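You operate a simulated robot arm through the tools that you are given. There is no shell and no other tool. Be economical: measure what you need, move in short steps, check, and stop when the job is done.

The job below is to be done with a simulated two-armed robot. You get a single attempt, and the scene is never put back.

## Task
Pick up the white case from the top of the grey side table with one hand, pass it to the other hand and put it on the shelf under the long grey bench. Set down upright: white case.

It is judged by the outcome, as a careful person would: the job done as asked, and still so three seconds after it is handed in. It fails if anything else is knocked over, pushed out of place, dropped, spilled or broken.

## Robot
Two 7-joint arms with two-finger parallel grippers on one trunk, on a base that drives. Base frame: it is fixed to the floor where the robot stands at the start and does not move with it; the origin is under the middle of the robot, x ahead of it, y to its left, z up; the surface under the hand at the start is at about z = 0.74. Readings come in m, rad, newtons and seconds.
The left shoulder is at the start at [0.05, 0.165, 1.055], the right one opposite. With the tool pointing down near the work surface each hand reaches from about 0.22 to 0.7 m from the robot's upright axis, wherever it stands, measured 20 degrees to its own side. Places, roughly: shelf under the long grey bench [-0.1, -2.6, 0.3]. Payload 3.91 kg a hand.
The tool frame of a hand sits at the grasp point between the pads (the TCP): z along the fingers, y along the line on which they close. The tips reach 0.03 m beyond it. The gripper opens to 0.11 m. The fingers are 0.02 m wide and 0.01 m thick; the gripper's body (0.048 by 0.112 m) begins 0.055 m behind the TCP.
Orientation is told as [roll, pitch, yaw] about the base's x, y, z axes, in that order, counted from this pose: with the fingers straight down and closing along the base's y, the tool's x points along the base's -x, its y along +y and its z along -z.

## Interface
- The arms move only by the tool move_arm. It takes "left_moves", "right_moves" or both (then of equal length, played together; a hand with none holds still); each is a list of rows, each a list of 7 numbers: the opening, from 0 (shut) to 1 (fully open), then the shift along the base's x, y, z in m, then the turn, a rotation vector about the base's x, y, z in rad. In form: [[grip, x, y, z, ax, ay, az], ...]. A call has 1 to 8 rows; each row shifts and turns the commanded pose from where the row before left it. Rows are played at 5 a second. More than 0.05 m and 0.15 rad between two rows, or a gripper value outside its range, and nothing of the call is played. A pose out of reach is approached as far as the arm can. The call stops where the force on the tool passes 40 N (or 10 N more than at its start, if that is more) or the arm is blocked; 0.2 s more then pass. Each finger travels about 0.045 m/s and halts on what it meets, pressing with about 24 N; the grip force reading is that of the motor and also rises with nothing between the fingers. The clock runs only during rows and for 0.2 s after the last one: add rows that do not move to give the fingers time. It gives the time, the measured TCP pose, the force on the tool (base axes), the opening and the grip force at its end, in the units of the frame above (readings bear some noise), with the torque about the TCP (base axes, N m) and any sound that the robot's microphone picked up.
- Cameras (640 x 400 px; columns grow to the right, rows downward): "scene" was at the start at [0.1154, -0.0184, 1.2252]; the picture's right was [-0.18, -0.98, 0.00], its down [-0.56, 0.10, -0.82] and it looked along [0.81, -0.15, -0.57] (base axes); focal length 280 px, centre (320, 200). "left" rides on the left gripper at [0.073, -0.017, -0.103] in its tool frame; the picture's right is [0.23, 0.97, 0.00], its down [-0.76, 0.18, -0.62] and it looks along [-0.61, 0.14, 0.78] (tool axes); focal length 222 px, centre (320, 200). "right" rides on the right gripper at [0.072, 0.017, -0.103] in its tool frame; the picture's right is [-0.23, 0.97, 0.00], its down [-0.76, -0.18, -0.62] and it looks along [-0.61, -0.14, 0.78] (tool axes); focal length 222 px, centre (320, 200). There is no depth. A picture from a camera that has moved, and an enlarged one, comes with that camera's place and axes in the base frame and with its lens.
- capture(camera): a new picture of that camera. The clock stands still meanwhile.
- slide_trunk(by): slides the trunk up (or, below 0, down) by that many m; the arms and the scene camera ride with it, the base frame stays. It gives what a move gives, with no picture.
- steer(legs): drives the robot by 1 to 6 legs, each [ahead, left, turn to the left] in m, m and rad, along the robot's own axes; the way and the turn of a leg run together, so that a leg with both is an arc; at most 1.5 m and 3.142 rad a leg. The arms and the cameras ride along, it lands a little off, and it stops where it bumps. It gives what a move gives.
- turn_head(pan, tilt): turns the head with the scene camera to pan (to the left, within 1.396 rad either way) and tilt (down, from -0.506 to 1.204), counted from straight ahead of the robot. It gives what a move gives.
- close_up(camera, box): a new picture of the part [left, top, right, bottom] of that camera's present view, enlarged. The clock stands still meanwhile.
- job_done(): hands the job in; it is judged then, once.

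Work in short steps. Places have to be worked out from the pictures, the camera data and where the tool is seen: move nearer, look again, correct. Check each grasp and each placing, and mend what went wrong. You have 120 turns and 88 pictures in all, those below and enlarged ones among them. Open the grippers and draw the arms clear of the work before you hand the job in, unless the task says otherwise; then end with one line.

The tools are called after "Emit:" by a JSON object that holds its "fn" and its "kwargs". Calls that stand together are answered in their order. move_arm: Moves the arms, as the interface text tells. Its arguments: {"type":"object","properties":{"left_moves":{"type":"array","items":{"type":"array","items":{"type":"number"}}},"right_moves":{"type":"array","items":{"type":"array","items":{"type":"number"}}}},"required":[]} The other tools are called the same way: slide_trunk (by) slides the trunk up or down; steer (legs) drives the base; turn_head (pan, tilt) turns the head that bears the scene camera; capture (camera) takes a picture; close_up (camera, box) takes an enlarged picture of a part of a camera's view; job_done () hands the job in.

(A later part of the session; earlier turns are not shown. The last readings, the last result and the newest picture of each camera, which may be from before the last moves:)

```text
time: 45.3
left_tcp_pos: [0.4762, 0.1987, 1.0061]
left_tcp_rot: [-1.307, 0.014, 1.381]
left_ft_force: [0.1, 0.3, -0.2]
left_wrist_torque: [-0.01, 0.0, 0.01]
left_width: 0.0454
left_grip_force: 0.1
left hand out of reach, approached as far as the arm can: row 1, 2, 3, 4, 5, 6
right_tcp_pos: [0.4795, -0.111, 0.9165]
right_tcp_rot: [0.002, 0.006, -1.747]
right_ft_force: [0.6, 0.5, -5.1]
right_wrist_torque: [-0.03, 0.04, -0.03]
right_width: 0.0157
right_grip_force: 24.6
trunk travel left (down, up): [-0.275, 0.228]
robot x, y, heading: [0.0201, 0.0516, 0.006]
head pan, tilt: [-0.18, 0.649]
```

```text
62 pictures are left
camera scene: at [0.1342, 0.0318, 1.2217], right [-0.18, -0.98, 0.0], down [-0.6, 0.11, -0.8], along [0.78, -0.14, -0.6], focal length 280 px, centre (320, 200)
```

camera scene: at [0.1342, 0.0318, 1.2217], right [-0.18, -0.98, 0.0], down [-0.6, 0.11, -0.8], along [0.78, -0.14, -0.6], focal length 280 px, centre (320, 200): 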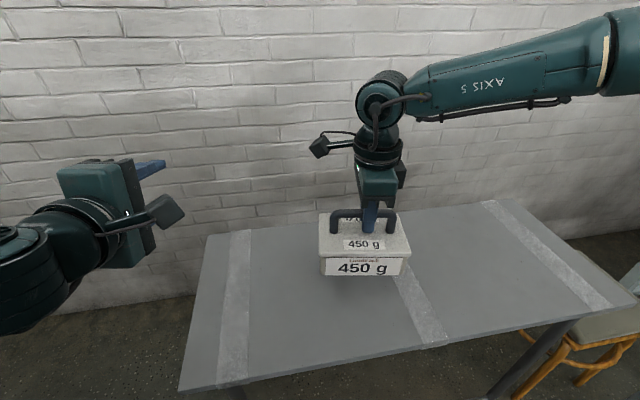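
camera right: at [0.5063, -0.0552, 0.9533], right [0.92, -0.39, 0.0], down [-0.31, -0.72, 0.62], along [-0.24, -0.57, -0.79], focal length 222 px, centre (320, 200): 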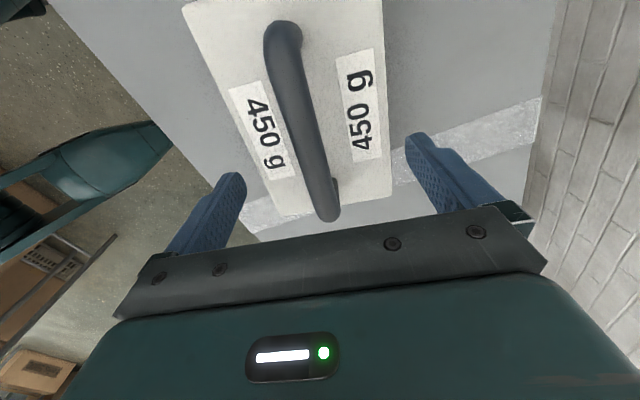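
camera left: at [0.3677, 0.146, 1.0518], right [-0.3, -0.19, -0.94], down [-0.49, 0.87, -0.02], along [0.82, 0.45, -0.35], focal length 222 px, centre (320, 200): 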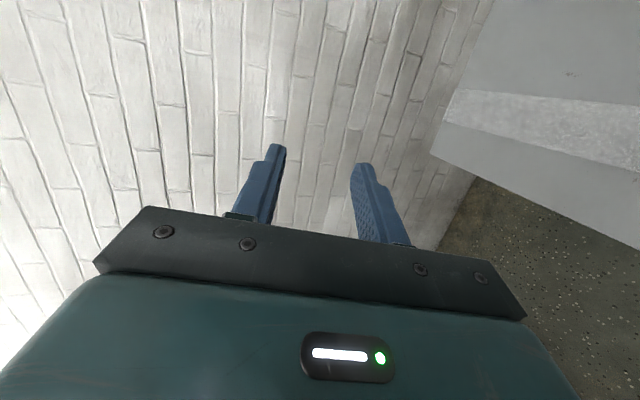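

The left hand can't retract far enough with the fingers straight ahead. An approach diagonally from the left suits that arm better and keeps the two gripper bodies apart. I'll move the case a bit forward and up with the right hand and swing the left hand's heading towards the diagonal.

Emit:
{"fn": "move_arm", "kwargs": {"right_moves": [[0, 0.008, 0, 0.005, 0, 0, 0], [0, 0.01, 0, 0.005, 0, 0, 0], [0, 0.01, 0, 0.005, 0, 0, 0], [0, 0.01, 0, 0.005, 0, 0, 0], [0, 0.01, 0, 0.005, 0, 0, 0], [0, 0.01, 0, 0.005, 0, 0, 0], [0, 0, 0, 0, 0, 0, 0]], "left_moves": [[0.41, 0, 0, 0, 0, 0, -0.12], [0.41, 0, 0, 0, 0, 0, -0.12], [0.41, 0, 0, 0, 0, 0, -0.12], [0.41, 0, 0, 0, 0, 0, -0.12], [0.41, 0, 0, 0, 0, 0, 0], [0.41, 0, 0, 0, 0, 0, 0], [0.41, 0, 0, 0, 0, 0, 0]]}}

```text
time: 46.9
left_tcp_pos: [0.477, 0.1983, 1.0076]
left_tcp_rot: [-1.314, -0.002, 0.922]
left_ft_force: [-0.2, -1.0, 0.1]
left_wrist_torque: [0.03, 0.01, -0.01]
left_width: 0.0452
left_grip_force: 0.0
right_tcp_pos: [0.5311, -0.1185, 0.9473]
right_tcp_rot: [0.001, 0.005, -1.747]
right_ft_force: [0.3, -0.1, -5.0]
right_wrist_torque: [-0.01, 0.0, 0.04]
right_width: 0.0155
right_grip_force: 23.9
right hand out of reach, approached as far as the arm can: row 5, 6
trunk travel left (down, up): [-0.275, 0.228]
robot x, y, heading: [0.0217, 0.0503, 0.004]
head pan, tilt: [-0.18, 0.649]
```

The case is now at x≈0.53. The left hand is pitched about 15° down with azimuth −37°, which clears both the lid and the right gripper. I'll bring it to a stage point about 12 cm behind the free half of the bar.

Emit:
{"fn": "move_arm", "kwargs": {"left_moves": [[0.38, -0.009, -0.037, -0.0095, 0, 0, 0.05], [0.38, -0.009, -0.037, -0.0095, 0, 0, 0.05], [0.38, -0.009, -0.037, -0.0095, 0, 0, 0.05], [0.38, -0.009, -0.037, -0.0095, 0, 0, 0], [0.38, -0.01, -0.037, -0.0095, 0, 0, 0], [0.38, -0.01, -0.036, -0.01, 0, 0, 0], [0.38, 0, 0, 0, 0, 0, 0]]}}

Emit:
{"fn": "capture", "kwargs": {"camera": "left"}}

Emit:
{"fn": "capture", "kwargs": {"camera": "scene"}}

```text
time: 48.5
left_tcp_pos: [0.4548, 0.1164, 0.9941]
left_tcp_rot: [-1.315, -0.003, 1.07]
left_ft_force: [0.1, -0.2, 0.2]
left_wrist_torque: [-0.02, 0.03, 0.01]
left_width: 0.0417
left_grip_force: 0.0
left hand out of reach, approached as far as the arm can: row 3, 4, 5, 6
right_tcp_pos: [0.5305, -0.1176, 0.947]
right_tcp_rot: [0.003, 0.005, -1.747]
right_ft_force: [0.0, -0.6, -5.4]
right_wrist_torque: [-0.02, 0.01, 0.01]
right_width: 0.0153
right_grip_force: 24.4
trunk travel left (down, up): [-0.275, 0.228]
robot x, y, heading: [0.0187, 0.0481, 0.001]
head pan, tilt: [-0.18, 0.649]
```

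```text
61 pictures are left
camera left: at [0.3343, 0.0984, 1.0371], right [-0.32, -0.08, -0.94], down [-0.2, 0.98, -0.01], along [0.92, 0.19, -0.33], focal length 222 px, centre (320, 200)
```

left: 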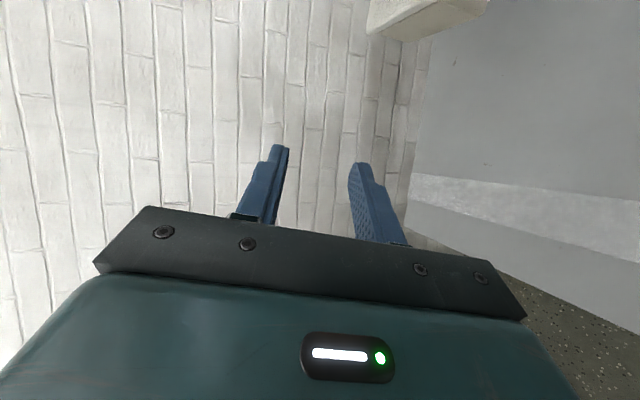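

```text
60 pictures are left
camera scene: at [0.1342, 0.0313, 1.2217], right [-0.18, -0.98, 0.0], down [-0.6, 0.11, -0.8], along [0.78, -0.14, -0.6], focal length 280 px, centre (320, 200)
```

scene: 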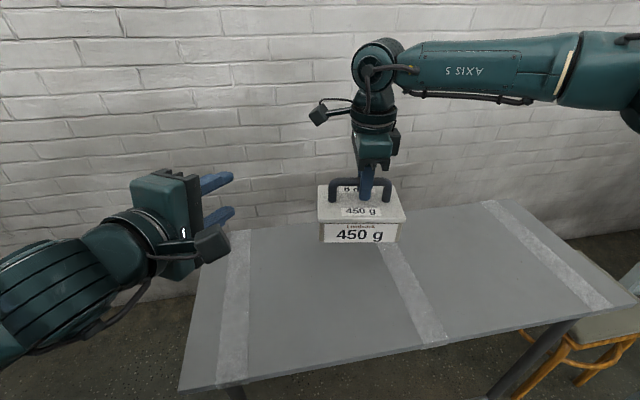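

The arm is still limited at this azimuth. A more diagonal approach (about −50°) needs less inward wrist travel and still clears the handle leg, so I'll rotate and stage for that.

Emit:
{"fn": "move_arm", "kwargs": {"left_moves": [[0.38, 0, 0, 0, 0, 0, -0.125], [0.38, 0, 0, 0, 0, 0, -0.125], [0.38, 0, 0, 0, 0, 0, -0.12], [0.38, 0, -0.025, -0.01, 0, 0, 0], [0.38, 0, -0.025, -0.01, 0, 0, 0], [0.38, 0, -0.025, -0.012, 0, 0, 0], [0.38, 0, -0.027, -0.012, 0, 0, 0], [0.38, 0, 0, 0, 0, 0, 0]]}}

Emit:
{"fn": "capture", "kwargs": {"camera": "left"}}

Emit:
{"fn": "capture", "kwargs": {"camera": "scene"}}

```text
time: 50.3
left_tcp_pos: [0.4533, 0.0126, 0.9502]
left_tcp_rot: [-1.316, -0.001, 0.702]
left_ft_force: [0.3, -0.3, -0.2]
left_wrist_torque: [0.0, 0.03, 0.01]
left_width: 0.0418
left_grip_force: 0.0
right_tcp_pos: [0.5308, -0.1185, 0.9457]
right_tcp_rot: [0.0, 0.004, -1.748]
right_ft_force: [0.1, -0.2, -4.2]
right_wrist_torque: [-0.06, 0.04, 0.02]
right_width: 0.0152
right_grip_force: 24.4
trunk travel left (down, up): [-0.275, 0.228]
robot x, y, heading: [0.0183, 0.0506, -0.002]
head pan, tilt: [-0.18, 0.649]
```

```text
59 pictures are left
camera left: at [0.3356, 0.0385, 0.9928], right [-0.33, 0.04, -0.94], down [0.16, 0.99, -0.01], along [0.93, -0.16, -0.33], focal length 222 px, centre (320, 200)
```

left: 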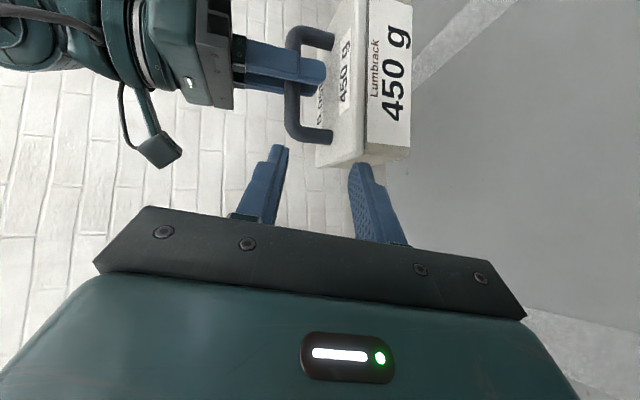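

```text
58 pictures are left
camera scene: at [0.1342, 0.0313, 1.2218], right [-0.18, -0.98, 0.0], down [-0.6, 0.11, -0.8], along [0.78, -0.14, -0.6], focal length 280 px, centre (320, 200)
```

scene: 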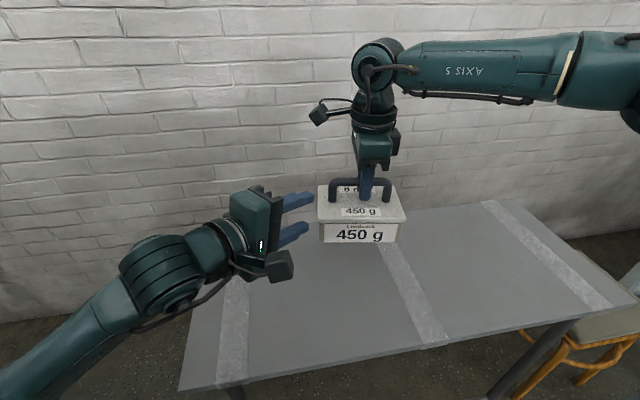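

That worked. The left camera shows the handle in full, with the free part of the bar between y≈−0.07 and −0.108. I'll approach along the finger direction and stop about 3 cm short for a check.

Emit:
{"fn": "move_arm", "kwargs": {"left_moves": [[0.38, 0.017, -0.021, 0, 0, 0, 0], [0.38, 0.017, -0.021, 0, 0, 0, 0], [0.38, 0.017, -0.021, 0, 0, 0, 0], [0.38, 0, 0, 0, 0, 0, 0]]}}

Emit:
{"fn": "capture", "kwargs": {"camera": "left"}}

Emit:
{"fn": "close_up", "kwargs": {"camera": "scene", "box": [240, 130, 440, 255]}}

```text
time: 51.3
left_tcp_pos: [0.5058, -0.0496, 0.9488]
left_tcp_rot: [-1.316, -0.003, 0.703]
left_ft_force: [0.0, 0.7, 0.1]
left_wrist_torque: [-0.02, 0.0, 0.02]
left_width: 0.0416
left_grip_force: 0.0
right_tcp_pos: [0.5294, -0.1184, 0.9462]
right_tcp_rot: [0.001, 0.004, -1.748]
right_ft_force: [0.0, -0.1, -4.2]
right_wrist_torque: [-0.03, 0.03, 0.0]
right_width: 0.0155
right_grip_force: 24.0
trunk travel left (down, up): [-0.275, 0.228]
robot x, y, heading: [0.018, 0.0486, 0.003]
head pan, tilt: [-0.18, 0.649]
```

```text
57 pictures are left
camera left: at [0.3871, -0.0238, 0.9929], right [-0.33, 0.04, -0.94], down [0.16, 0.99, -0.01], along [0.93, -0.16, -0.33], focal length 222 px, centre (320, 200)
```

left: 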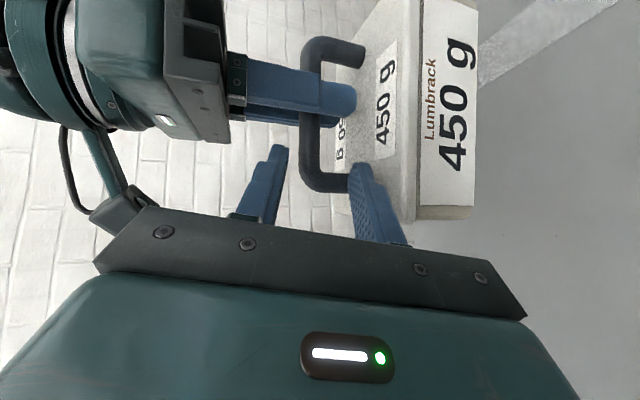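

```text
3.20 times, centred on (340, 192) of scene
camera zoom: at [0.1342, 0.0313, 1.2218], right [-0.18, -0.98, 0.0], down [-0.6, 0.11, -0.8], along [0.78, -0.14, -0.6], focal length 896 px, centre (256, 224)
```

zoom: 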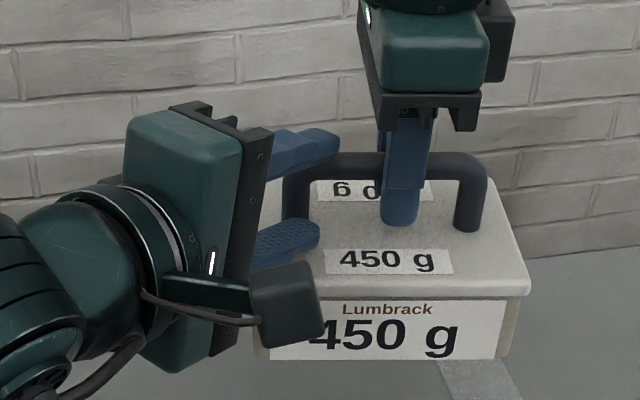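

The lower finger will pass the left leg with little clearance, so I'll bias 3 mm away from it. I'll finish the approach so that the bar sits between the pads.

Emit:
{"fn": "move_arm", "kwargs": {"left_moves": [[0.38, 0, -0.003, 0, 0, 0, 0], [0.38, 0.007, -0.009, 0, 0, 0, 0], [0.38, 0.0065, -0.0085, 0, 0, 0, 0], [0.38, 0.0062, -0.008, 0, 0, 0, 0], [0.38, 0, 0, 0, 0, 0, 0]]}}

Emit:
{"fn": "capture", "kwargs": {"camera": "left"}}

Emit:
{"fn": "close_up", "kwargs": {"camera": "scene", "box": [240, 130, 440, 255]}}

Emit:
{"fn": "close_up", "kwargs": {"camera": "right", "box": [200, 0, 440, 200]}}

```text
time: 52.5
left_tcp_pos: [0.5245, -0.0766, 0.95]
left_tcp_rot: [-1.314, -0.001, 0.704]
left_ft_force: [-0.2, 3.9, 0.5]
left_wrist_torque: [-0.15, -0.01, 0.06]
left_width: 0.0417
left_grip_force: 0.1
right_tcp_pos: [0.5311, -0.1198, 0.9461]
right_tcp_rot: [0.002, 0.003, -1.749]
right_ft_force: [0.7, -4.9, -4.7]
right_wrist_torque: [0.1, 0.06, -0.07]
right_width: 0.0155
right_grip_force: 24.4
trunk travel left (down, up): [-0.275, 0.228]
robot x, y, heading: [0.0186, 0.0496, 0.002]
head pan, tilt: [-0.18, 0.649]
```

```text
55 pictures are left
camera left: at [0.4066, -0.0515, 0.993], right [-0.33, 0.04, -0.94], down [0.16, 0.99, -0.01], along [0.93, -0.16, -0.33], focal length 222 px, centre (320, 200)
```

left: 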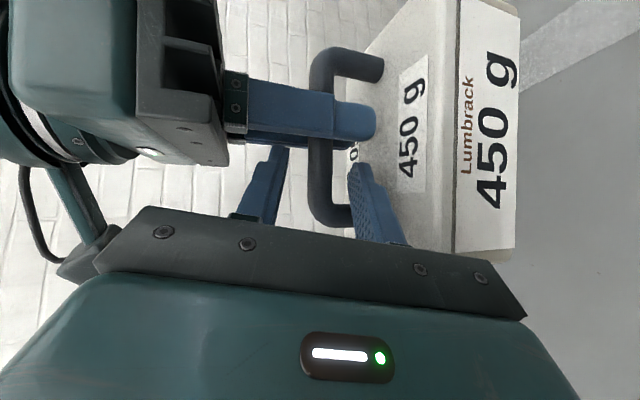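

```text
3.20 times, centred on (340, 192) of scene
camera zoom: at [0.1342, 0.0313, 1.2217], right [-0.18, -0.98, 0.0], down [-0.6, 0.11, -0.8], along [0.78, -0.14, -0.6], focal length 896 px, centre (256, 224)
```

zoom: 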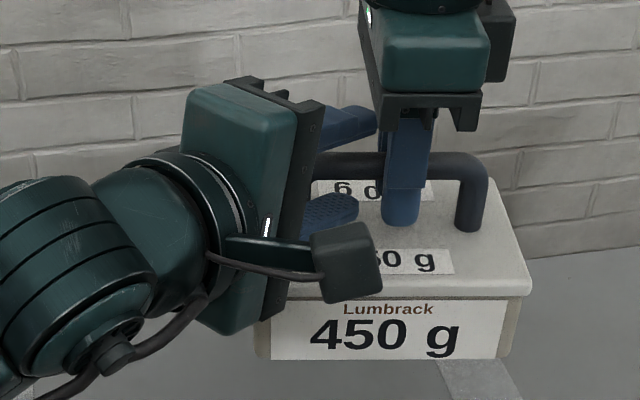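

```text
2.00 times, centred on (320, 100) of right
camera zoom: at [0.5595, -0.0513, 1.0488], right [0.92, -0.4, 0.0], down [-0.31, -0.72, 0.62], along [-0.24, -0.57, -0.78], focal length 444 px, centre (320, 400)
```

zoom: 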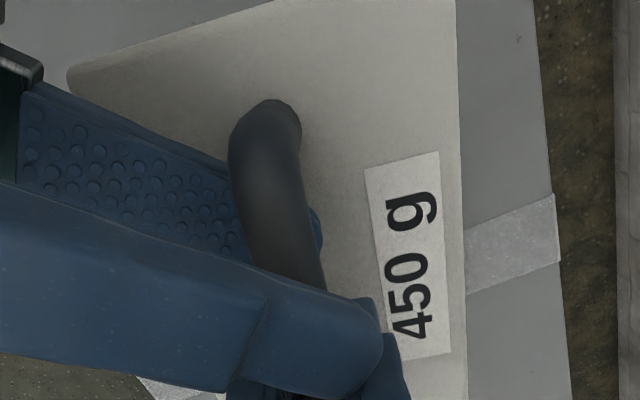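

There's a light contact (about 4 N) between the left upper finger and the right far finger. The bar is well between the left pads, so I'll back off 4 mm and close.

Emit:
{"fn": "move_arm", "kwargs": {"left_moves": [[0.38, -0.002, 0.0045, 0, 0, 0, 0], [0.38, 0, 0, 0, 0, 0, 0]]}}

Emit:
{"fn": "move_arm", "kwargs": {"left_moves": [[0.2, 0, 0, 0, 0, 0, 0], [0.1, 0, 0, 0, 0, 0, 0], [0, 0, 0, 0, 0, 0, 0], [0, 0, 0, 0, 0, 0, 0], [0, 0, 0, 0, 0, 0, 0], [0, 0, 0, 0, 0, 0, 0]]}}

Emit:
{"fn": "capture", "kwargs": {"camera": "left"}}

Emit:
{"fn": "close_up", "kwargs": {"camera": "right", "box": [200, 0, 440, 200]}}

```text
time: 53.1
left_tcp_pos: [0.522, -0.0724, 0.95]
left_tcp_rot: [-1.316, -0.002, 0.7]
left_ft_force: [0.7, 0.5, 0.5]
left_wrist_torque: [-0.02, -0.02, -0.02]
left_width: 0.0416
left_grip_force: 0.1
right_tcp_pos: [0.5295, -0.1193, 0.9469]
right_tcp_rot: [0.002, 0.005, -1.746]
right_ft_force: [0.8, -0.3, -4.8]
right_wrist_torque: [-0.04, 0.02, -0.02]
right_width: 0.0156
right_grip_force: 23.6
trunk travel left (down, up): [-0.275, 0.228]
robot x, y, heading: [0.023, 0.0502, 0.001]
head pan, tilt: [-0.18, 0.649]
```

```text
time: 54.5
left_tcp_pos: [0.5218, -0.0726, 0.9513]
left_tcp_rot: [-1.318, -0.002, 0.701]
left_ft_force: [1.1, -4.4, 4.4]
left_wrist_torque: [-0.82, 0.06, 0.27]
left_width: 0.019
left_grip_force: 23.7
right_tcp_pos: [0.5302, -0.118, 0.9464]
right_tcp_rot: [0.002, 0.004, -1.747]
right_ft_force: [-1.4, 4.0, -9.2]
right_wrist_torque: [0.53, -0.1, -0.24]
right_width: 0.0157
right_grip_force: 23.6
trunk travel left (down, up): [-0.275, 0.228]
robot x, y, heading: [0.0189, 0.0495, 0.003]
head pan, tilt: [-0.18, 0.649]
```

```text
52 pictures are left
camera left: at [0.404, -0.0471, 0.9934], right [-0.33, 0.04, -0.94], down [0.16, 0.99, -0.02], along [0.93, -0.16, -0.33], focal length 222 px, centre (320, 200)
```

left: 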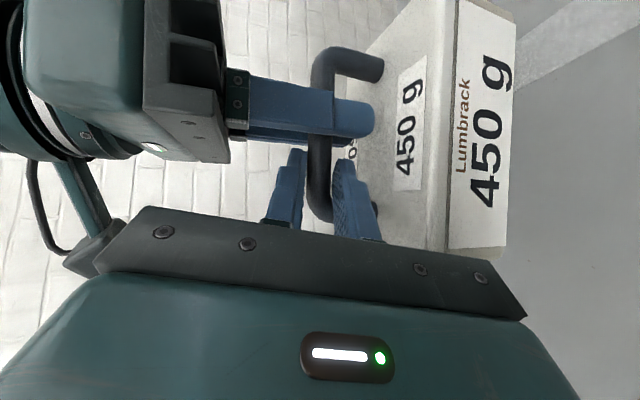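

```text
2.00 times, centred on (320, 100) of right
camera zoom: at [0.5591, -0.0506, 1.0487], right [0.92, -0.39, 0.0], down [-0.31, -0.72, 0.62], along [-0.24, -0.57, -0.79], focal length 444 px, centre (320, 400)
```

zoom: 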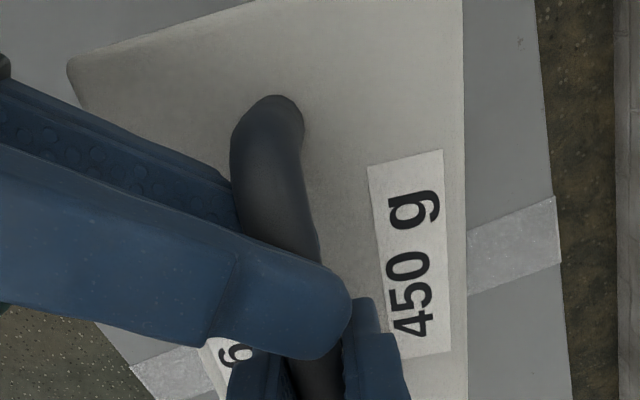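

The left hand has the bar, but its 15° downward pitch skews the pads about 10° to the bar (width 19 mm, some torque). I'll open slightly, roll the left hand about its finger axis to line the pads up, and close again while the right still holds.

Emit:
{"fn": "move_arm", "kwargs": {"left_moves": [[0.38, 0, 0, 0, 0, 0, 0], [0.38, 0, 0, 0, 0, 0, 0], [0.38, 0, 0, 0, -0.0675, 0.0805, 0.028], [0.38, 0, 0, 0, -0.0675, 0.0805, 0.028], [0.38, 0, 0, 0, 0, 0, 0]]}}

Emit:
{"fn": "move_arm", "kwargs": {"left_moves": [[0.2, 0, 0, 0, 0, 0, 0], [0.1, 0, 0, 0, 0, 0, 0], [0, 0, 0, 0, 0, 0, 0], [0, 0, 0, 0, 0, 0, 0], [0, 0, 0, 0, 0, 0, 0], [0, 0, 0, 0, 0, 0, 0]]}}

Emit:
{"fn": "capture", "kwargs": {"camera": "left"}}

```text
time: 55.7
left_tcp_pos: [0.522, -0.0732, 0.9511]
left_tcp_rot: [-1.311, 0.209, 0.759]
left_ft_force: [-0.2, 0.0, 0.2]
left_wrist_torque: [-0.01, -0.02, 0.01]
left_width: 0.042
left_grip_force: 0.1
right_tcp_pos: [0.5299, -0.1186, 0.9471]
right_tcp_rot: [0.002, 0.007, -1.746]
right_ft_force: [-0.4, 0.4, -4.2]
right_wrist_torque: [-0.03, 0.03, 0.0]
right_width: 0.0154
right_grip_force: 24.2
trunk travel left (down, up): [-0.275, 0.228]
robot x, y, heading: [0.0201, 0.0491, 0.009]
head pan, tilt: [-0.18, 0.649]
```

```text
time: 57.1
left_tcp_pos: [0.523, -0.0722, 0.9511]
left_tcp_rot: [-1.311, 0.208, 0.758]
left_ft_force: [0.7, -1.3, 3.4]
left_wrist_torque: [0.45, -0.14, -0.03]
left_width: 0.016
left_grip_force: 24.3
right_tcp_pos: [0.5303, -0.1179, 0.9465]
right_tcp_rot: [0.001, 0.005, -1.747]
right_ft_force: [0.0, 0.3, -8.6]
right_wrist_torque: [-0.66, 0.11, 0.09]
right_width: 0.0155
right_grip_force: 24.4
trunk travel left (down, up): [-0.275, 0.228]
robot x, y, heading: [0.021, 0.0497, 0.003]
head pan, tilt: [-0.18, 0.649]
```

```text
50 pictures are left
camera left: at [0.4106, -0.0464, 1.0079], right [-0.47, -0.1, -0.87], down [0.09, 0.98, -0.17], along [0.88, -0.16, -0.46], focal length 222 px, centre (320, 200)
```

left: 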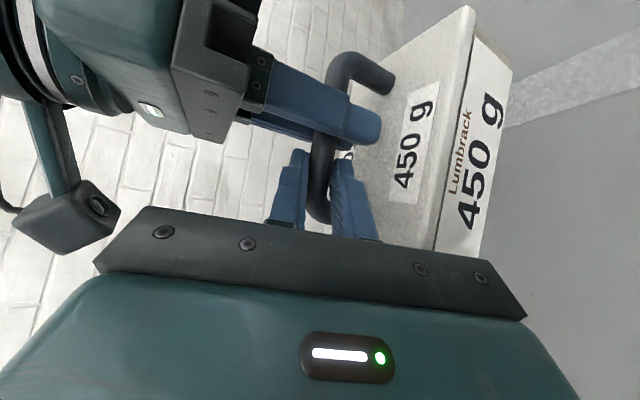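

The pads sit flush now at 16 mm. The left is pressing down slightly, so I'll raise it 1.5 mm to relax the load and then open the right hand part-way.

Emit:
{"fn": "move_arm", "kwargs": {"left_moves": [[0, 0, 0, 0.0015, 0, 0, 0], [0, 0, 0, 0, 0, 0, 0]]}}

Emit:
{"fn": "move_arm", "kwargs": {"right_moves": [[0.2, 0, 0, 0, 0, 0, 0], [0.3, 0, 0, 0, 0, 0, 0], [0.4, 0, 0, 0, 0, 0, 0], [0.4, 0, 0, 0, 0, 0, 0]]}}

Emit:
{"fn": "close_up", "kwargs": {"camera": "scene", "box": [240, 130, 440, 255]}}

```text
time: 57.7
left_tcp_pos: [0.5229, -0.0729, 0.9509]
left_tcp_rot: [-1.309, 0.206, 0.759]
left_ft_force: [2.2, -1.3, 0.4]
left_wrist_torque: [0.6, -0.15, -0.04]
left_width: 0.0159
left_grip_force: 24.2
right_tcp_pos: [0.5301, -0.1168, 0.9463]
right_tcp_rot: [0.002, 0.006, -1.748]
right_ft_force: [-1.7, 0.9, -5.2]
right_wrist_torque: [-0.68, 0.15, 0.17]
right_width: 0.0157
right_grip_force: 24.0
trunk travel left (down, up): [-0.275, 0.228]
robot x, y, heading: [0.0202, 0.0482, 0.003]
head pan, tilt: [-0.18, 0.649]
```

```text
time: 58.7
left_tcp_pos: [0.5218, -0.0734, 0.951]
left_tcp_rot: [-1.309, 0.208, 0.759]
left_ft_force: [-0.3, 0.4, -0.1]
left_wrist_torque: [0.19, 0.05, -0.01]
left_width: 0.0155
left_grip_force: 24.3
right_tcp_pos: [0.5297, -0.117, 0.9464]
right_tcp_rot: [0.002, 0.005, -1.746]
right_ft_force: [0.5, 0.5, -0.4]
right_wrist_torque: [-0.01, 0.02, 0.01]
right_width: 0.0439
right_grip_force: 0.0
trunk travel left (down, up): [-0.275, 0.228]
robot x, y, heading: [0.0155, 0.0474, -0.0]
head pan, tilt: [-0.18, 0.649]
```

```text
3.20 times, centred on (340, 192) of scene
camera zoom: at [0.1342, 0.0313, 1.2217], right [-0.18, -0.98, 0.0], down [-0.6, 0.11, -0.8], along [0.78, -0.14, -0.6], focal length 896 px, centre (256, 224)
```

zoom: 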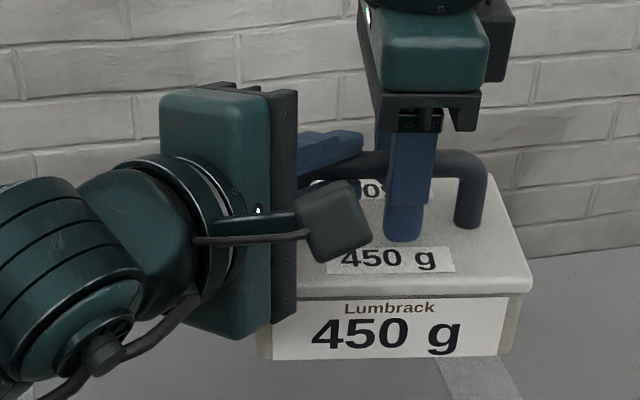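

The right is open and the case looks supported, but the left force reads about 0. I'll re-read before moving on.

Emit:
{"fn": "move_arm", "kwargs": {"left_moves": [[0, 0, 0, 0, 0, 0, 0], [0, 0, 0, 0, 0, 0, 0]]}}

Emit:
{"fn": "close_up", "kwargs": {"camera": "scene", "box": [220, 130, 460, 280]}}

Emit:
{"fn": "capture", "kwargs": {"camera": "right"}}

```text
time: 59.3
left_tcp_pos: [0.5222, -0.0714, 0.9512]
left_tcp_rot: [-1.309, 0.207, 0.759]
left_ft_force: [0.4, -0.2, 0.8]
left_wrist_torque: [0.16, 0.04, -0.02]
left_width: 0.0155
left_grip_force: 23.9
right_tcp_pos: [0.5309, -0.1183, 0.9488]
right_tcp_rot: [0.003, 0.006, -1.747]
right_ft_force: [-0.3, -0.5, 1.0]
right_wrist_torque: [-0.01, -0.02, -0.01]
right_width: 0.044
right_grip_force: 0.0
trunk travel left (down, up): [-0.275, 0.228]
robot x, y, heading: [0.0213, 0.045, -0.001]
head pan, tilt: [-0.18, 0.649]
```

```text
2.67 times, centred on (340, 205) of scene
camera zoom: at [0.1342, 0.0313, 1.2217], right [-0.18, -0.98, 0.0], down [-0.6, 0.11, -0.8], along [0.78, -0.14, -0.6], focal length 747 px, centre (267, 187)
```

zoom: 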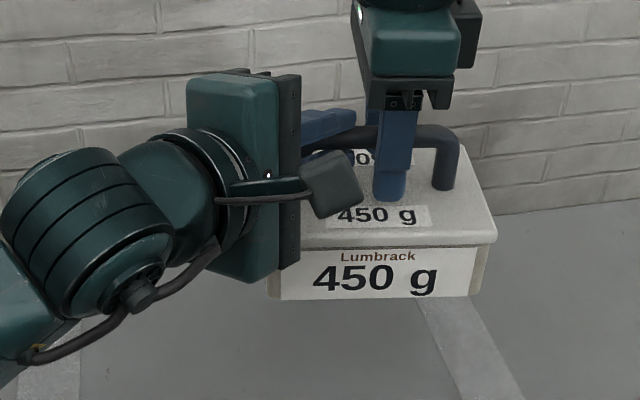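

```text
47 pictures are left
camera right: at [0.5592, -0.0507, 1.049], right [0.92, -0.39, 0.0], down [-0.31, -0.72, 0.62], along [-0.24, -0.57, -0.79], focal length 222 px, centre (320, 200)
```

right: 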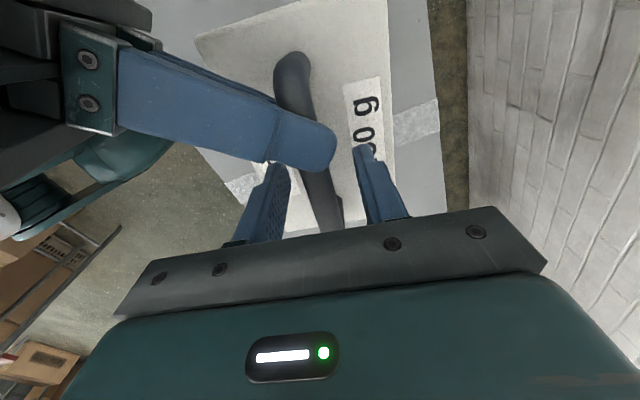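

The left hand is clearly carrying the case and the right has no contact. I'll withdraw the right hand straight up, slowly at first.

Emit:
{"fn": "move_arm", "kwargs": {"right_moves": [[0.4, 0, 0, 0.01, 0, 0, 0], [0.4, 0, 0, 0.02, 0, 0, 0], [0.4, 0, 0, 0.03, 0, 0, 0], [0.4, 0, 0, 0.03, 0, 0, 0], [0.4, 0, 0, 0.03, 0, 0, 0], [0.4, 0, 0, 0, 0, 0, 0]]}}

Emit:
{"fn": "capture", "kwargs": {"camera": "scene"}}

Emit:
{"fn": "capture", "kwargs": {"camera": "right"}}

```text
time: 60.7
left_tcp_pos: [0.5228, -0.0718, 0.9509]
left_tcp_rot: [-1.309, 0.206, 0.759]
left_ft_force: [-0.9, -1.2, 0.6]
left_wrist_torque: [0.18, 0.05, -0.01]
left_width: 0.0154
left_grip_force: 24.4
right_tcp_pos: [0.5211, -0.1288, 1.0628]
right_tcp_rot: [0.002, 0.008, -1.747]
right_ft_force: [0.0, -0.4, 0.7]
right_wrist_torque: [0.0, 0.02, -0.01]
right_width: 0.0442
right_grip_force: 0.0
right hand out of reach, approached as far as the arm can: row 4, 5
trunk travel left (down, up): [-0.275, 0.228]
robot x, y, heading: [0.018, 0.0497, 0.004]
head pan, tilt: [-0.18, 0.649]
```

```text
46 pictures are left
camera scene: at [0.1343, 0.0313, 1.2217], right [-0.18, -0.98, 0.0], down [-0.6, 0.11, -0.8], along [0.78, -0.14, -0.6], focal length 280 px, centre (320, 200)
```

scene: 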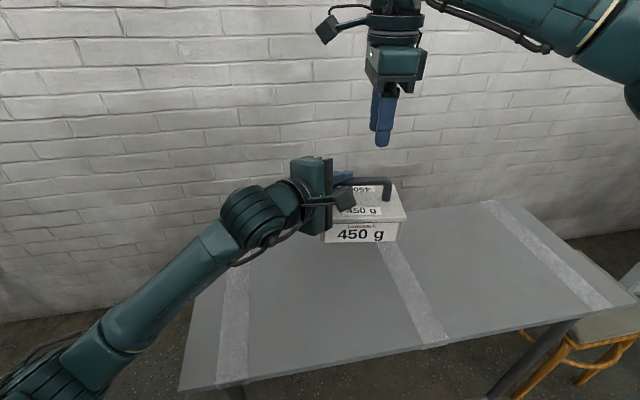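

```text
45 pictures are left
camera right: at [0.55, -0.061, 1.1654], right [0.92, -0.39, 0.0], down [-0.31, -0.72, 0.62], along [-0.24, -0.57, -0.79], focal length 222 px, centre (320, 200)
```

right: 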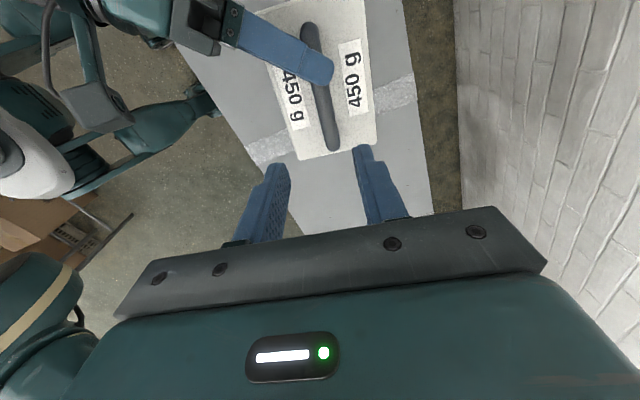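

The handover is done: the left hand holds the case level. I'll tuck the right arm back to its side and lift the case a little, ready for driving.

Emit:
{"fn": "move_arm", "kwargs": {"right_moves": [[0.4, -0.034, -0.029, 0, 0, 0, 0], [0.4, -0.034, -0.029, 0, 0, 0, 0], [0.4, -0.034, -0.029, 0, 0, 0, 0], [0.4, -0.034, -0.029, 0, 0, 0, 0], [0.4, -0.034, -0.029, 0, 0, 0, 0], [0.4, -0.034, -0.029, 0, 0, 0, 0], [0.4, -0.034, -0.029, 0, 0, 0, 0], [0.2, -0.034, -0.029, 0, 0, 0, 0]], "left_moves": [[0, 0, 0, 0.005, 0, 0, 0], [0, 0, 0, 0.01, 0, 0, 0], [0, 0, 0, 0.01, 0, 0, 0], [0, 0, 0, 0.01, 0, 0, 0], [0, 0, 0, 0.01, 0, 0, 0], [0, 0, 0, 0.005, 0, 0, 0], [0, 0, 0, 0, 0, 0, 0], [0, 0, 0, 0, 0, 0, 0]]}}

Emit:
{"fn": "turn_head", "kwargs": {"pan": -1.39, "tilt": 0.5}}

Emit:
{"fn": "capture", "kwargs": {"camera": "scene"}}

```text
time: 62.5
left_tcp_pos: [0.5227, -0.0725, 1.002]
left_tcp_rot: [-1.308, 0.21, 0.759]
left_ft_force: [0.0, -0.6, -4.7]
left_wrist_torque: [0.15, 0.07, 0.05]
left_width: 0.0157
left_grip_force: 24.3
right_tcp_pos: [0.2482, -0.3619, 1.0629]
right_tcp_rot: [-0.008, 0.001, -1.744]
right_ft_force: [-1.4, 0.0, 2.2]
right_wrist_torque: [0.06, -0.17, 0.02]
right_width: 0.0221
right_grip_force: 0.0
trunk travel left (down, up): [-0.275, 0.228]
robot x, y, heading: [0.0219, 0.049, -0.002]
head pan, tilt: [-0.18, 0.649]
```

```text
time: 63.9
left_tcp_pos: [0.5228, -0.0717, 1.0021]
left_tcp_rot: [-1.309, 0.208, 0.759]
left_ft_force: [0.1, 0.8, -4.4]
left_wrist_torque: [0.2, 0.03, -0.01]
left_width: 0.0155
left_grip_force: 23.9
right_tcp_pos: [0.2504, -0.3598, 1.0608]
right_tcp_rot: [-0.018, 0.002, -1.746]
right_ft_force: [-0.5, -0.2, 0.4]
right_wrist_torque: [-0.01, 0.06, 0.03]
right_width: 0.0219
right_grip_force: 0.0
trunk travel left (down, up): [-0.275, 0.228]
robot x, y, heading: [0.0212, 0.0495, 0.003]
head pan, tilt: [-1.389, 0.499]
```

```text
44 pictures are left
camera scene: at [0.0654, -0.0427, 1.2351], right [-0.98, -0.18, 0.0], down [-0.09, 0.47, -0.88], along [0.16, -0.86, -0.48], focal length 280 px, centre (320, 200)
```

scene: 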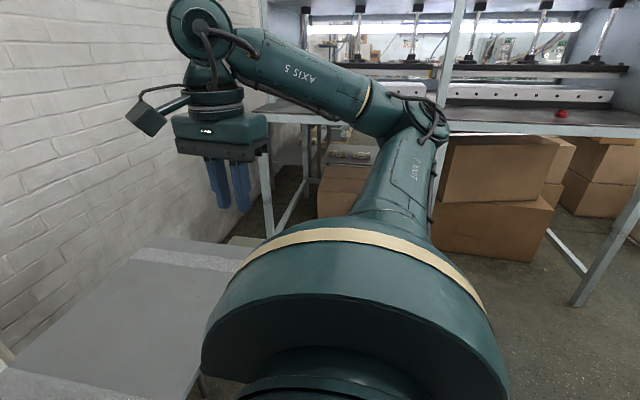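

The left hand now reads the case's weight correctly. I'll look closely at the bench area, where shelf, boxes and machine overlap in the view.

Emit:
{"fn": "move_arm", "kwargs": {"right_moves": [[0.2, 0, 0.02, -0.04, 0, 0, 0], [0.2, 0, 0.0, -0.04, 0, 0, 0]]}}

Emit:
{"fn": "close_up", "kwargs": {"camera": "scene", "box": [240, 80, 480, 230]}}

```text
time: 64.5
left_tcp_pos: [0.5238, -0.0734, 1.0014]
left_tcp_rot: [-1.309, 0.208, 0.759]
left_ft_force: [0.5, 0.9, -4.7]
left_wrist_torque: [0.17, 0.03, -0.01]
left_width: 0.0157
left_grip_force: 24.3
right_tcp_pos: [0.2483, -0.3402, 0.982]
right_tcp_rot: [0.001, 0.005, -1.746]
right_ft_force: [0.0, -0.2, 0.9]
right_wrist_torque: [-0.01, 0.0, 0.0]
right_width: 0.0221
right_grip_force: 0.0
trunk travel left (down, up): [-0.275, 0.228]
robot x, y, heading: [0.0172, 0.0467, 0.005]
head pan, tilt: [-1.389, 0.499]
```

```text
2.67 times, centred on (360, 155) of scene
camera zoom: at [0.0653, -0.0428, 1.2352], right [-0.98, -0.18, 0.0], down [-0.09, 0.47, -0.88], along [0.16, -0.86, -0.48], focal length 747 px, centre (213, 320)
```

zoom: 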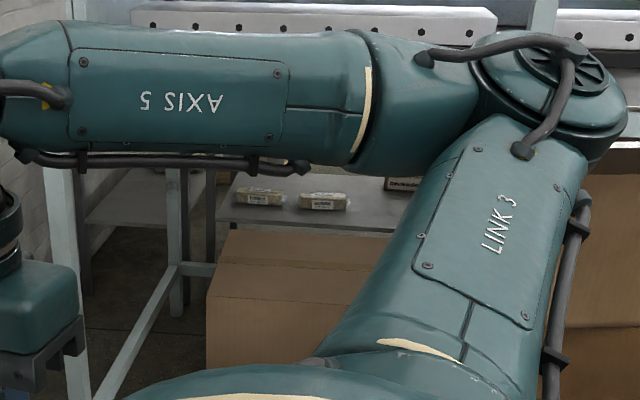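

The long grey bench seems to lie behind a blue machine frame. I'll turn the robot to face that side in place; the arms only sweep above table height.

Emit:
{"fn": "steer", "kwargs": {"legs": [[-0.1, 0, -0.6], [0, 0, -0.97]]}}

Emit:
{"fn": "turn_head", "kwargs": {"pan": 0, "tilt": 0.3}}

Emit:
{"fn": "capture", "kwargs": {"camera": "scene"}}

```text
time: 69.0
left_tcp_pos: [-0.1899, -0.4258, 1.0014]
left_tcp_rot: [-1.31, 0.207, -0.801]
left_ft_force: [-0.1, -0.1, -4.8]
left_wrist_torque: [0.07, -0.16, -0.01]
left_width: 0.0157
left_grip_force: 24.0
right_tcp_pos: [-0.4602, -0.1554, 0.983]
right_tcp_rot: [0.003, 0.005, 2.974]
right_ft_force: [0.1, -0.8, 0.0]
right_wrist_torque: [-0.05, 0.0, 0.02]
right_width: 0.0219
right_grip_force: 0.1
trunk travel left (down, up): [-0.275, 0.228]
robot x, y, heading: [-0.0767, 0.0801, -1.56]
head pan, tilt: [-1.389, 0.499]
```

```text
time: 70.5
left_tcp_pos: [-0.1907, -0.4254, 1.0017]
left_tcp_rot: [-1.309, 0.208, -0.801]
left_ft_force: [1.3, -1.2, -4.7]
left_wrist_torque: [0.0, -0.19, 0.01]
left_width: 0.0154
left_grip_force: 23.8
right_tcp_pos: [-0.462, -0.1553, 0.9825]
right_tcp_rot: [0.002, 0.005, 2.976]
right_ft_force: [0.2, 0.4, -0.9]
right_wrist_torque: [-0.03, 0.01, -0.02]
right_width: 0.0218
right_grip_force: 0.0
trunk travel left (down, up): [-0.275, 0.228]
robot x, y, heading: [-0.0735, 0.0792, -1.558]
head pan, tilt: [0.0, 0.3]
```

```text
42 pictures are left
camera scene: at [-0.0728, -0.0474, 1.2535], right [-1.0, -0.01, 0.0], down [0.0, 0.3, -0.96], along [0.01, -0.96, -0.3], focal length 280 px, centre (320, 200)
```

scene: 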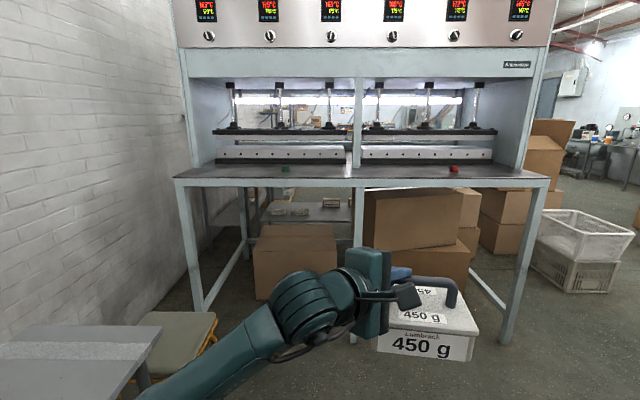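

The target point projects to about pixel (325, 215), the grey surface with items seen under the machine. I'll enlarge that area.

Emit:
{"fn": "close_up", "kwargs": {"camera": "scene", "box": [170, 160, 370, 285]}}

Emit:
{"fn": "close_up", "kwargs": {"camera": "scene", "box": [340, 150, 640, 340]}}

```text
3.20 times, centred on (270, 222) of scene
camera zoom: at [-0.0728, -0.0474, 1.2535], right [-1.0, -0.01, 0.0], down [0.0, 0.3, -0.96], along [0.01, -0.96, -0.3], focal length 896 px, centre (480, 128)
```

zoom: 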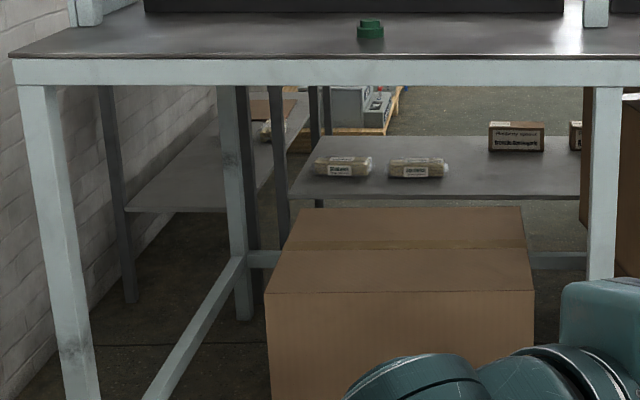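

```text
2.11 times, centred on (490, 245) of scene
camera zoom: at [-0.0728, -0.0474, 1.2535], right [-1.0, -0.01, 0.0], down [0.0, 0.3, -0.96], along [0.01, -0.96, -0.3], focal length 590 px, centre (-38, 105)
```

zoom: 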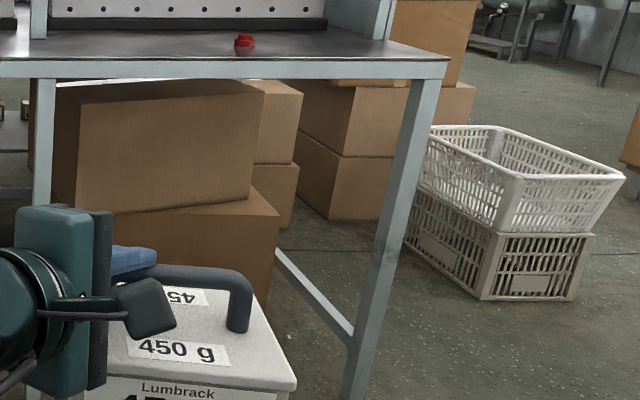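

The long grey bench stands behind this machine, with its shelf at z≈0.3, y≈−2.4 to −3.0, so I'll have to drive around. I'll look right for a free route.

Emit:
{"fn": "turn_head", "kwargs": {"pan": -0.9, "tilt": 0.3}}

Emit:
{"fn": "capture", "kwargs": {"camera": "scene"}}

Emit:
{"fn": "turn_head", "kwargs": {"pan": -1.39, "tilt": 0.5}}

Emit:
{"fn": "capture", "kwargs": {"camera": "scene"}}

```text
time: 71.7
left_tcp_pos: [-0.1907, -0.4268, 1.0017]
left_tcp_rot: [-1.309, 0.208, -0.801]
left_ft_force: [0.0, -0.2, -4.2]
left_wrist_torque: [0.06, -0.17, 0.03]
left_width: 0.0156
left_grip_force: 24.0
right_tcp_pos: [-0.4614, -0.1559, 0.9824]
right_tcp_rot: [0.002, 0.006, 2.977]
right_ft_force: [-0.5, -0.3, 0.1]
right_wrist_torque: [0.04, 0.01, 0.02]
right_width: 0.0222
right_grip_force: 0.0
trunk travel left (down, up): [-0.275, 0.228]
robot x, y, heading: [-0.0716, 0.0777, -1.562]
head pan, tilt: [-0.901, 0.3]
```

```text
39 pictures are left
camera scene: at [-0.1462, -0.0129, 1.2535], right [-0.63, 0.78, 0.0], down [0.23, 0.19, -0.96], along [-0.74, -0.6, -0.3], focal length 280 px, centre (320, 200)
```

scene: 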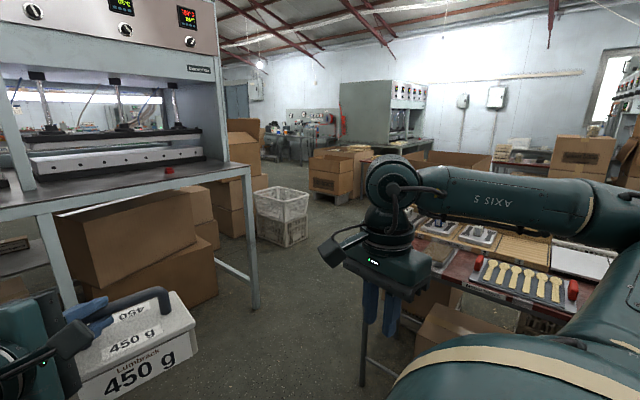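

```text
time: 72.7
left_tcp_pos: [-0.1896, -0.4264, 1.0002]
left_tcp_rot: [-1.309, 0.208, -0.801]
left_ft_force: [-0.3, -0.1, -4.4]
left_wrist_torque: [0.06, -0.25, -0.02]
left_width: 0.0154
left_grip_force: 23.8
right_tcp_pos: [-0.4616, -0.1559, 0.9831]
right_tcp_rot: [0.004, 0.006, 2.975]
right_ft_force: [0.5, -0.9, -0.6]
right_wrist_torque: [0.01, 0.0, -0.01]
right_width: 0.0223
right_grip_force: 0.0
trunk travel left (down, up): [-0.275, 0.228]
robot x, y, heading: [-0.0752, 0.0814, -1.559]
head pan, tilt: [-1.389, 0.499]
```

```text
38 pictures are left
camera scene: at [-0.1631, 0.0284, 1.2352], right [-0.19, 0.98, 0.0], down [0.47, 0.09, -0.88], along [-0.86, -0.17, -0.48], focal length 280 px, centre (320, 200)
```

scene: 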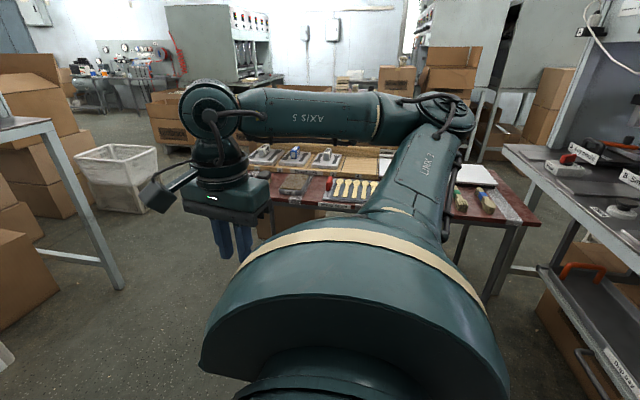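

There is a gap about 0.84 m wide between the machine's right leg (−1.08, −1.32) and the red table's leg (−1.04, −0.48), and open floor beyond the crates. I'll raise the trunk so the arms clear the tops, then turn west and line up with the gap.

Emit:
{"fn": "slide_trunk", "kwargs": {"by": 0.2}}

Emit:
{"fn": "steer", "kwargs": {"legs": [[0.3, 0, 0], [0, 0, -1.57], [0, 0.3, 0]]}}

Emit:
{"fn": "turn_head", "kwargs": {"pan": 0, "tilt": 0.6}}

Emit:
{"fn": "capture", "kwargs": {"camera": "scene"}}

```text
time: 74.8
left_tcp_pos: [-0.1902, -0.4272, 1.2012]
left_tcp_rot: [-1.309, 0.207, -0.801]
left_ft_force: [0.5, 0.3, -3.7]
left_wrist_torque: [0.04, -0.16, -0.03]
left_width: 0.0154
left_grip_force: 24.1
right_tcp_pos: [-0.4625, -0.1546, 1.1844]
right_tcp_rot: [0.0, 0.005, 2.975]
right_ft_force: [0.2, -0.4, 0.0]
right_wrist_torque: [0.02, -0.01, 0.01]
right_width: 0.0219
right_grip_force: 0.1
trunk travel left (down, up): [-0.475, 0.028]
robot x, y, heading: [-0.0701, 0.0764, -1.559]
head pan, tilt: [-1.389, 0.499]
```

```text
time: 83.5
left_tcp_pos: [-0.5721, -0.3988, 1.2008]
left_tcp_rot: [-1.309, 0.208, -2.38]
left_ft_force: [-0.3, -0.2, -4.9]
left_wrist_torque: [-0.13, -0.05, 0.04]
left_width: 0.0155
left_grip_force: 23.9
right_tcp_pos: [-0.2993, -0.1291, 1.1826]
right_tcp_rot: [0.001, 0.003, 1.396]
right_ft_force: [0.2, -0.3, -0.4]
right_wrist_torque: [-0.02, -0.02, 0.04]
right_width: 0.0219
right_grip_force: 0.1
trunk travel left (down, up): [-0.475, 0.028]
robot x, y, heading: [-0.0685, -0.5187, -3.133]
head pan, tilt: [-1.389, 0.499]
```

```text
time: 85.1
left_tcp_pos: [-0.5723, -0.3992, 1.2016]
left_tcp_rot: [-1.309, 0.208, -2.38]
left_ft_force: [1.0, 0.1, -4.6]
left_wrist_torque: [-0.19, -0.04, -0.02]
left_width: 0.0155
left_grip_force: 24.3
right_tcp_pos: [-0.2992, -0.1307, 1.1842]
right_tcp_rot: [0.001, 0.005, 1.4]
right_ft_force: [0.2, -0.4, 0.2]
right_wrist_torque: [0.01, 0.02, 0.0]
right_width: 0.0221
right_grip_force: 0.1
trunk travel left (down, up): [-0.475, 0.028]
robot x, y, heading: [-0.0674, -0.5225, -3.137]
head pan, tilt: [0.0, 0.6]
```

```text
37 pictures are left
camera scene: at [-0.187, -0.5225, 1.426], right [0.0, 1.0, 0.0], down [0.57, 0.0, -0.82], along [-0.82, 0.0, -0.57], focal length 280 px, centre (320, 200)
```

scene: 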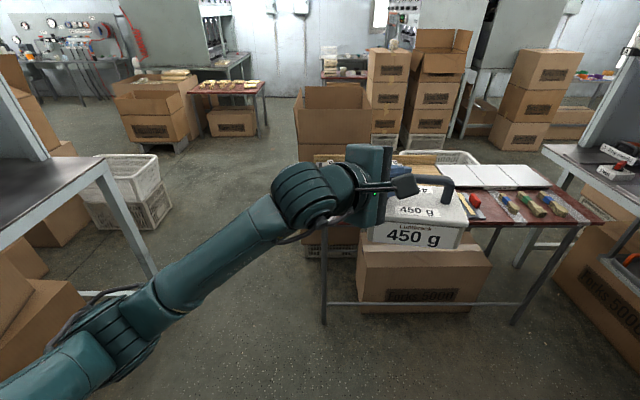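

The gap is clear: machine corner at y≈−1.37, table leg and box at y≈−0.51 and −0.63. I'll go through at y≈−1.0 to x≈−2.6 and then turn left to face −y.

Emit:
{"fn": "steer", "kwargs": {"legs": [[0, 0.48, 0], [1.3, 0, 0], [1.2, 0, 0], [0, 0, 1.57]]}}

Emit:
{"fn": "turn_head", "kwargs": {"pan": 0.35, "tilt": 0.45}}

Emit:
{"fn": "capture", "kwargs": {"camera": "scene"}}

```text
time: 105.4
left_tcp_pos: [-2.6679, -1.534, 1.2007]
left_tcp_rot: [-1.309, 0.209, -0.803]
left_ft_force: [-0.6, 0.1, -4.5]
left_wrist_torque: [0.04, -0.19, 0.02]
left_width: 0.0153
left_grip_force: 24.2
right_tcp_pos: [-2.9384, -1.2615, 1.1822]
right_tcp_rot: [0.002, 0.006, 2.976]
right_ft_force: [0.2, -0.4, 0.1]
right_wrist_torque: [-0.02, 0.02, -0.01]
right_width: 0.022
right_grip_force: 0.1
trunk travel left (down, up): [-0.475, 0.028]
robot x, y, heading: [-2.5504, -1.0287, -1.559]
head pan, tilt: [0.0, 0.6]
```

```text
time: 106.2
left_tcp_pos: [-2.6677, -1.5336, 1.2014]
left_tcp_rot: [-1.308, 0.207, -0.802]
left_ft_force: [0.3, 0.5, -4.6]
left_wrist_torque: [0.06, -0.16, 0.01]
left_width: 0.0154
left_grip_force: 23.9
right_tcp_pos: [-2.9408, -1.2609, 1.1835]
right_tcp_rot: [0.001, 0.007, 2.973]
right_ft_force: [0.2, 0.3, 0.2]
right_wrist_torque: [0.01, 0.01, 0.01]
right_width: 0.022
right_grip_force: 0.1
trunk travel left (down, up): [-0.475, 0.028]
robot x, y, heading: [-2.5549, -1.024, -1.56]
head pan, tilt: [0.351, 0.45]
```

```text
36 pictures are left
camera scene: at [-2.5195, -1.1465, 1.4396], right [-0.94, -0.35, 0.0], down [-0.15, 0.41, -0.9], along [0.32, -0.84, -0.44], focal length 280 px, centre (320, 200)
```

scene: 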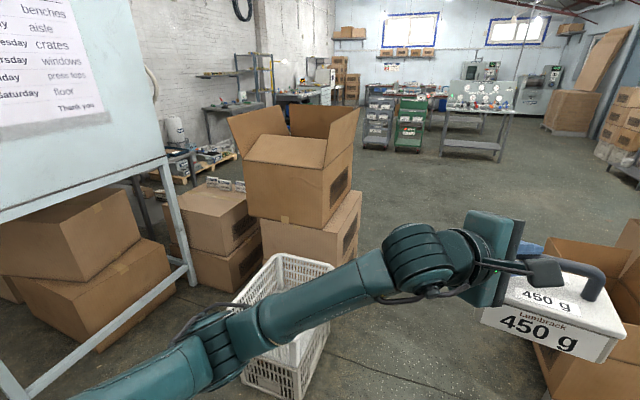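

The way ahead is open between the crates on the left and the boxes on the right. I'll drive forward about 2 m and look left towards the bench.

Emit:
{"fn": "steer", "kwargs": {"legs": [[1.0, 0, 0], [1.1, 0, 0]]}}

Emit:
{"fn": "turn_head", "kwargs": {"pan": 1.3, "tilt": 0.4}}

Emit:
{"fn": "capture", "kwargs": {"camera": "scene"}}

```text
time: 116.6
left_tcp_pos: [-2.6642, -3.6295, 1.2014]
left_tcp_rot: [-1.308, 0.21, -0.819]
left_ft_force: [0.1, -0.9, -5.3]
left_wrist_torque: [0.04, -0.15, 0.0]
left_width: 0.0155
left_grip_force: 24.0
right_tcp_pos: [-2.931, -3.3522, 1.1831]
right_tcp_rot: [0.002, 0.006, 2.958]
right_ft_force: [-0.9, 0.5, 0.3]
right_wrist_torque: [0.01, 0.02, 0.02]
right_width: 0.0218
right_grip_force: 0.0
trunk travel left (down, up): [-0.475, 0.028]
robot x, y, heading: [-2.5417, -3.123, -1.576]
head pan, tilt: [0.351, 0.45]
```

```text
time: 117.8
left_tcp_pos: [-2.6647, -3.6273, 1.2014]
left_tcp_rot: [-1.309, 0.208, -0.821]
left_ft_force: [-0.1, 1.0, -4.4]
left_wrist_torque: [0.08, -0.14, -0.01]
left_width: 0.0154
left_grip_force: 24.1
right_tcp_pos: [-2.9308, -3.352, 1.1822]
right_tcp_rot: [0.0, 0.007, 2.957]
right_ft_force: [-0.2, 0.3, 0.8]
right_wrist_torque: [0.01, 0.02, -0.04]
right_width: 0.0219
right_grip_force: 0.0
trunk travel left (down, up): [-0.475, 0.028]
robot x, y, heading: [-2.5407, -3.1236, -1.576]
head pan, tilt: [1.3, 0.4]
```

```text
35 pictures are left
camera scene: at [-2.4517, -3.1824, 1.4443], right [-0.27, -0.96, 0.0], down [-0.37, 0.11, -0.92], along [0.89, -0.25, -0.39], focal length 280 px, centre (320, 200)
```

scene: 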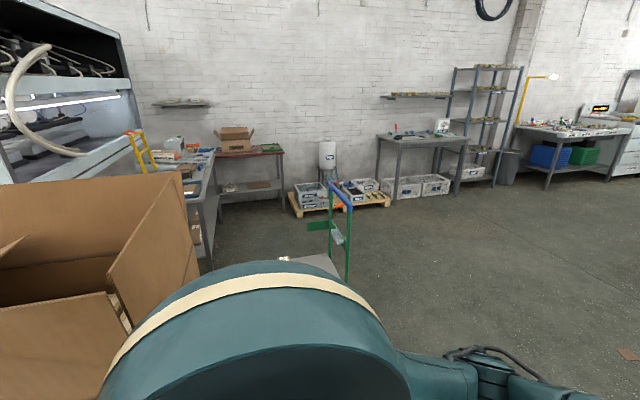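

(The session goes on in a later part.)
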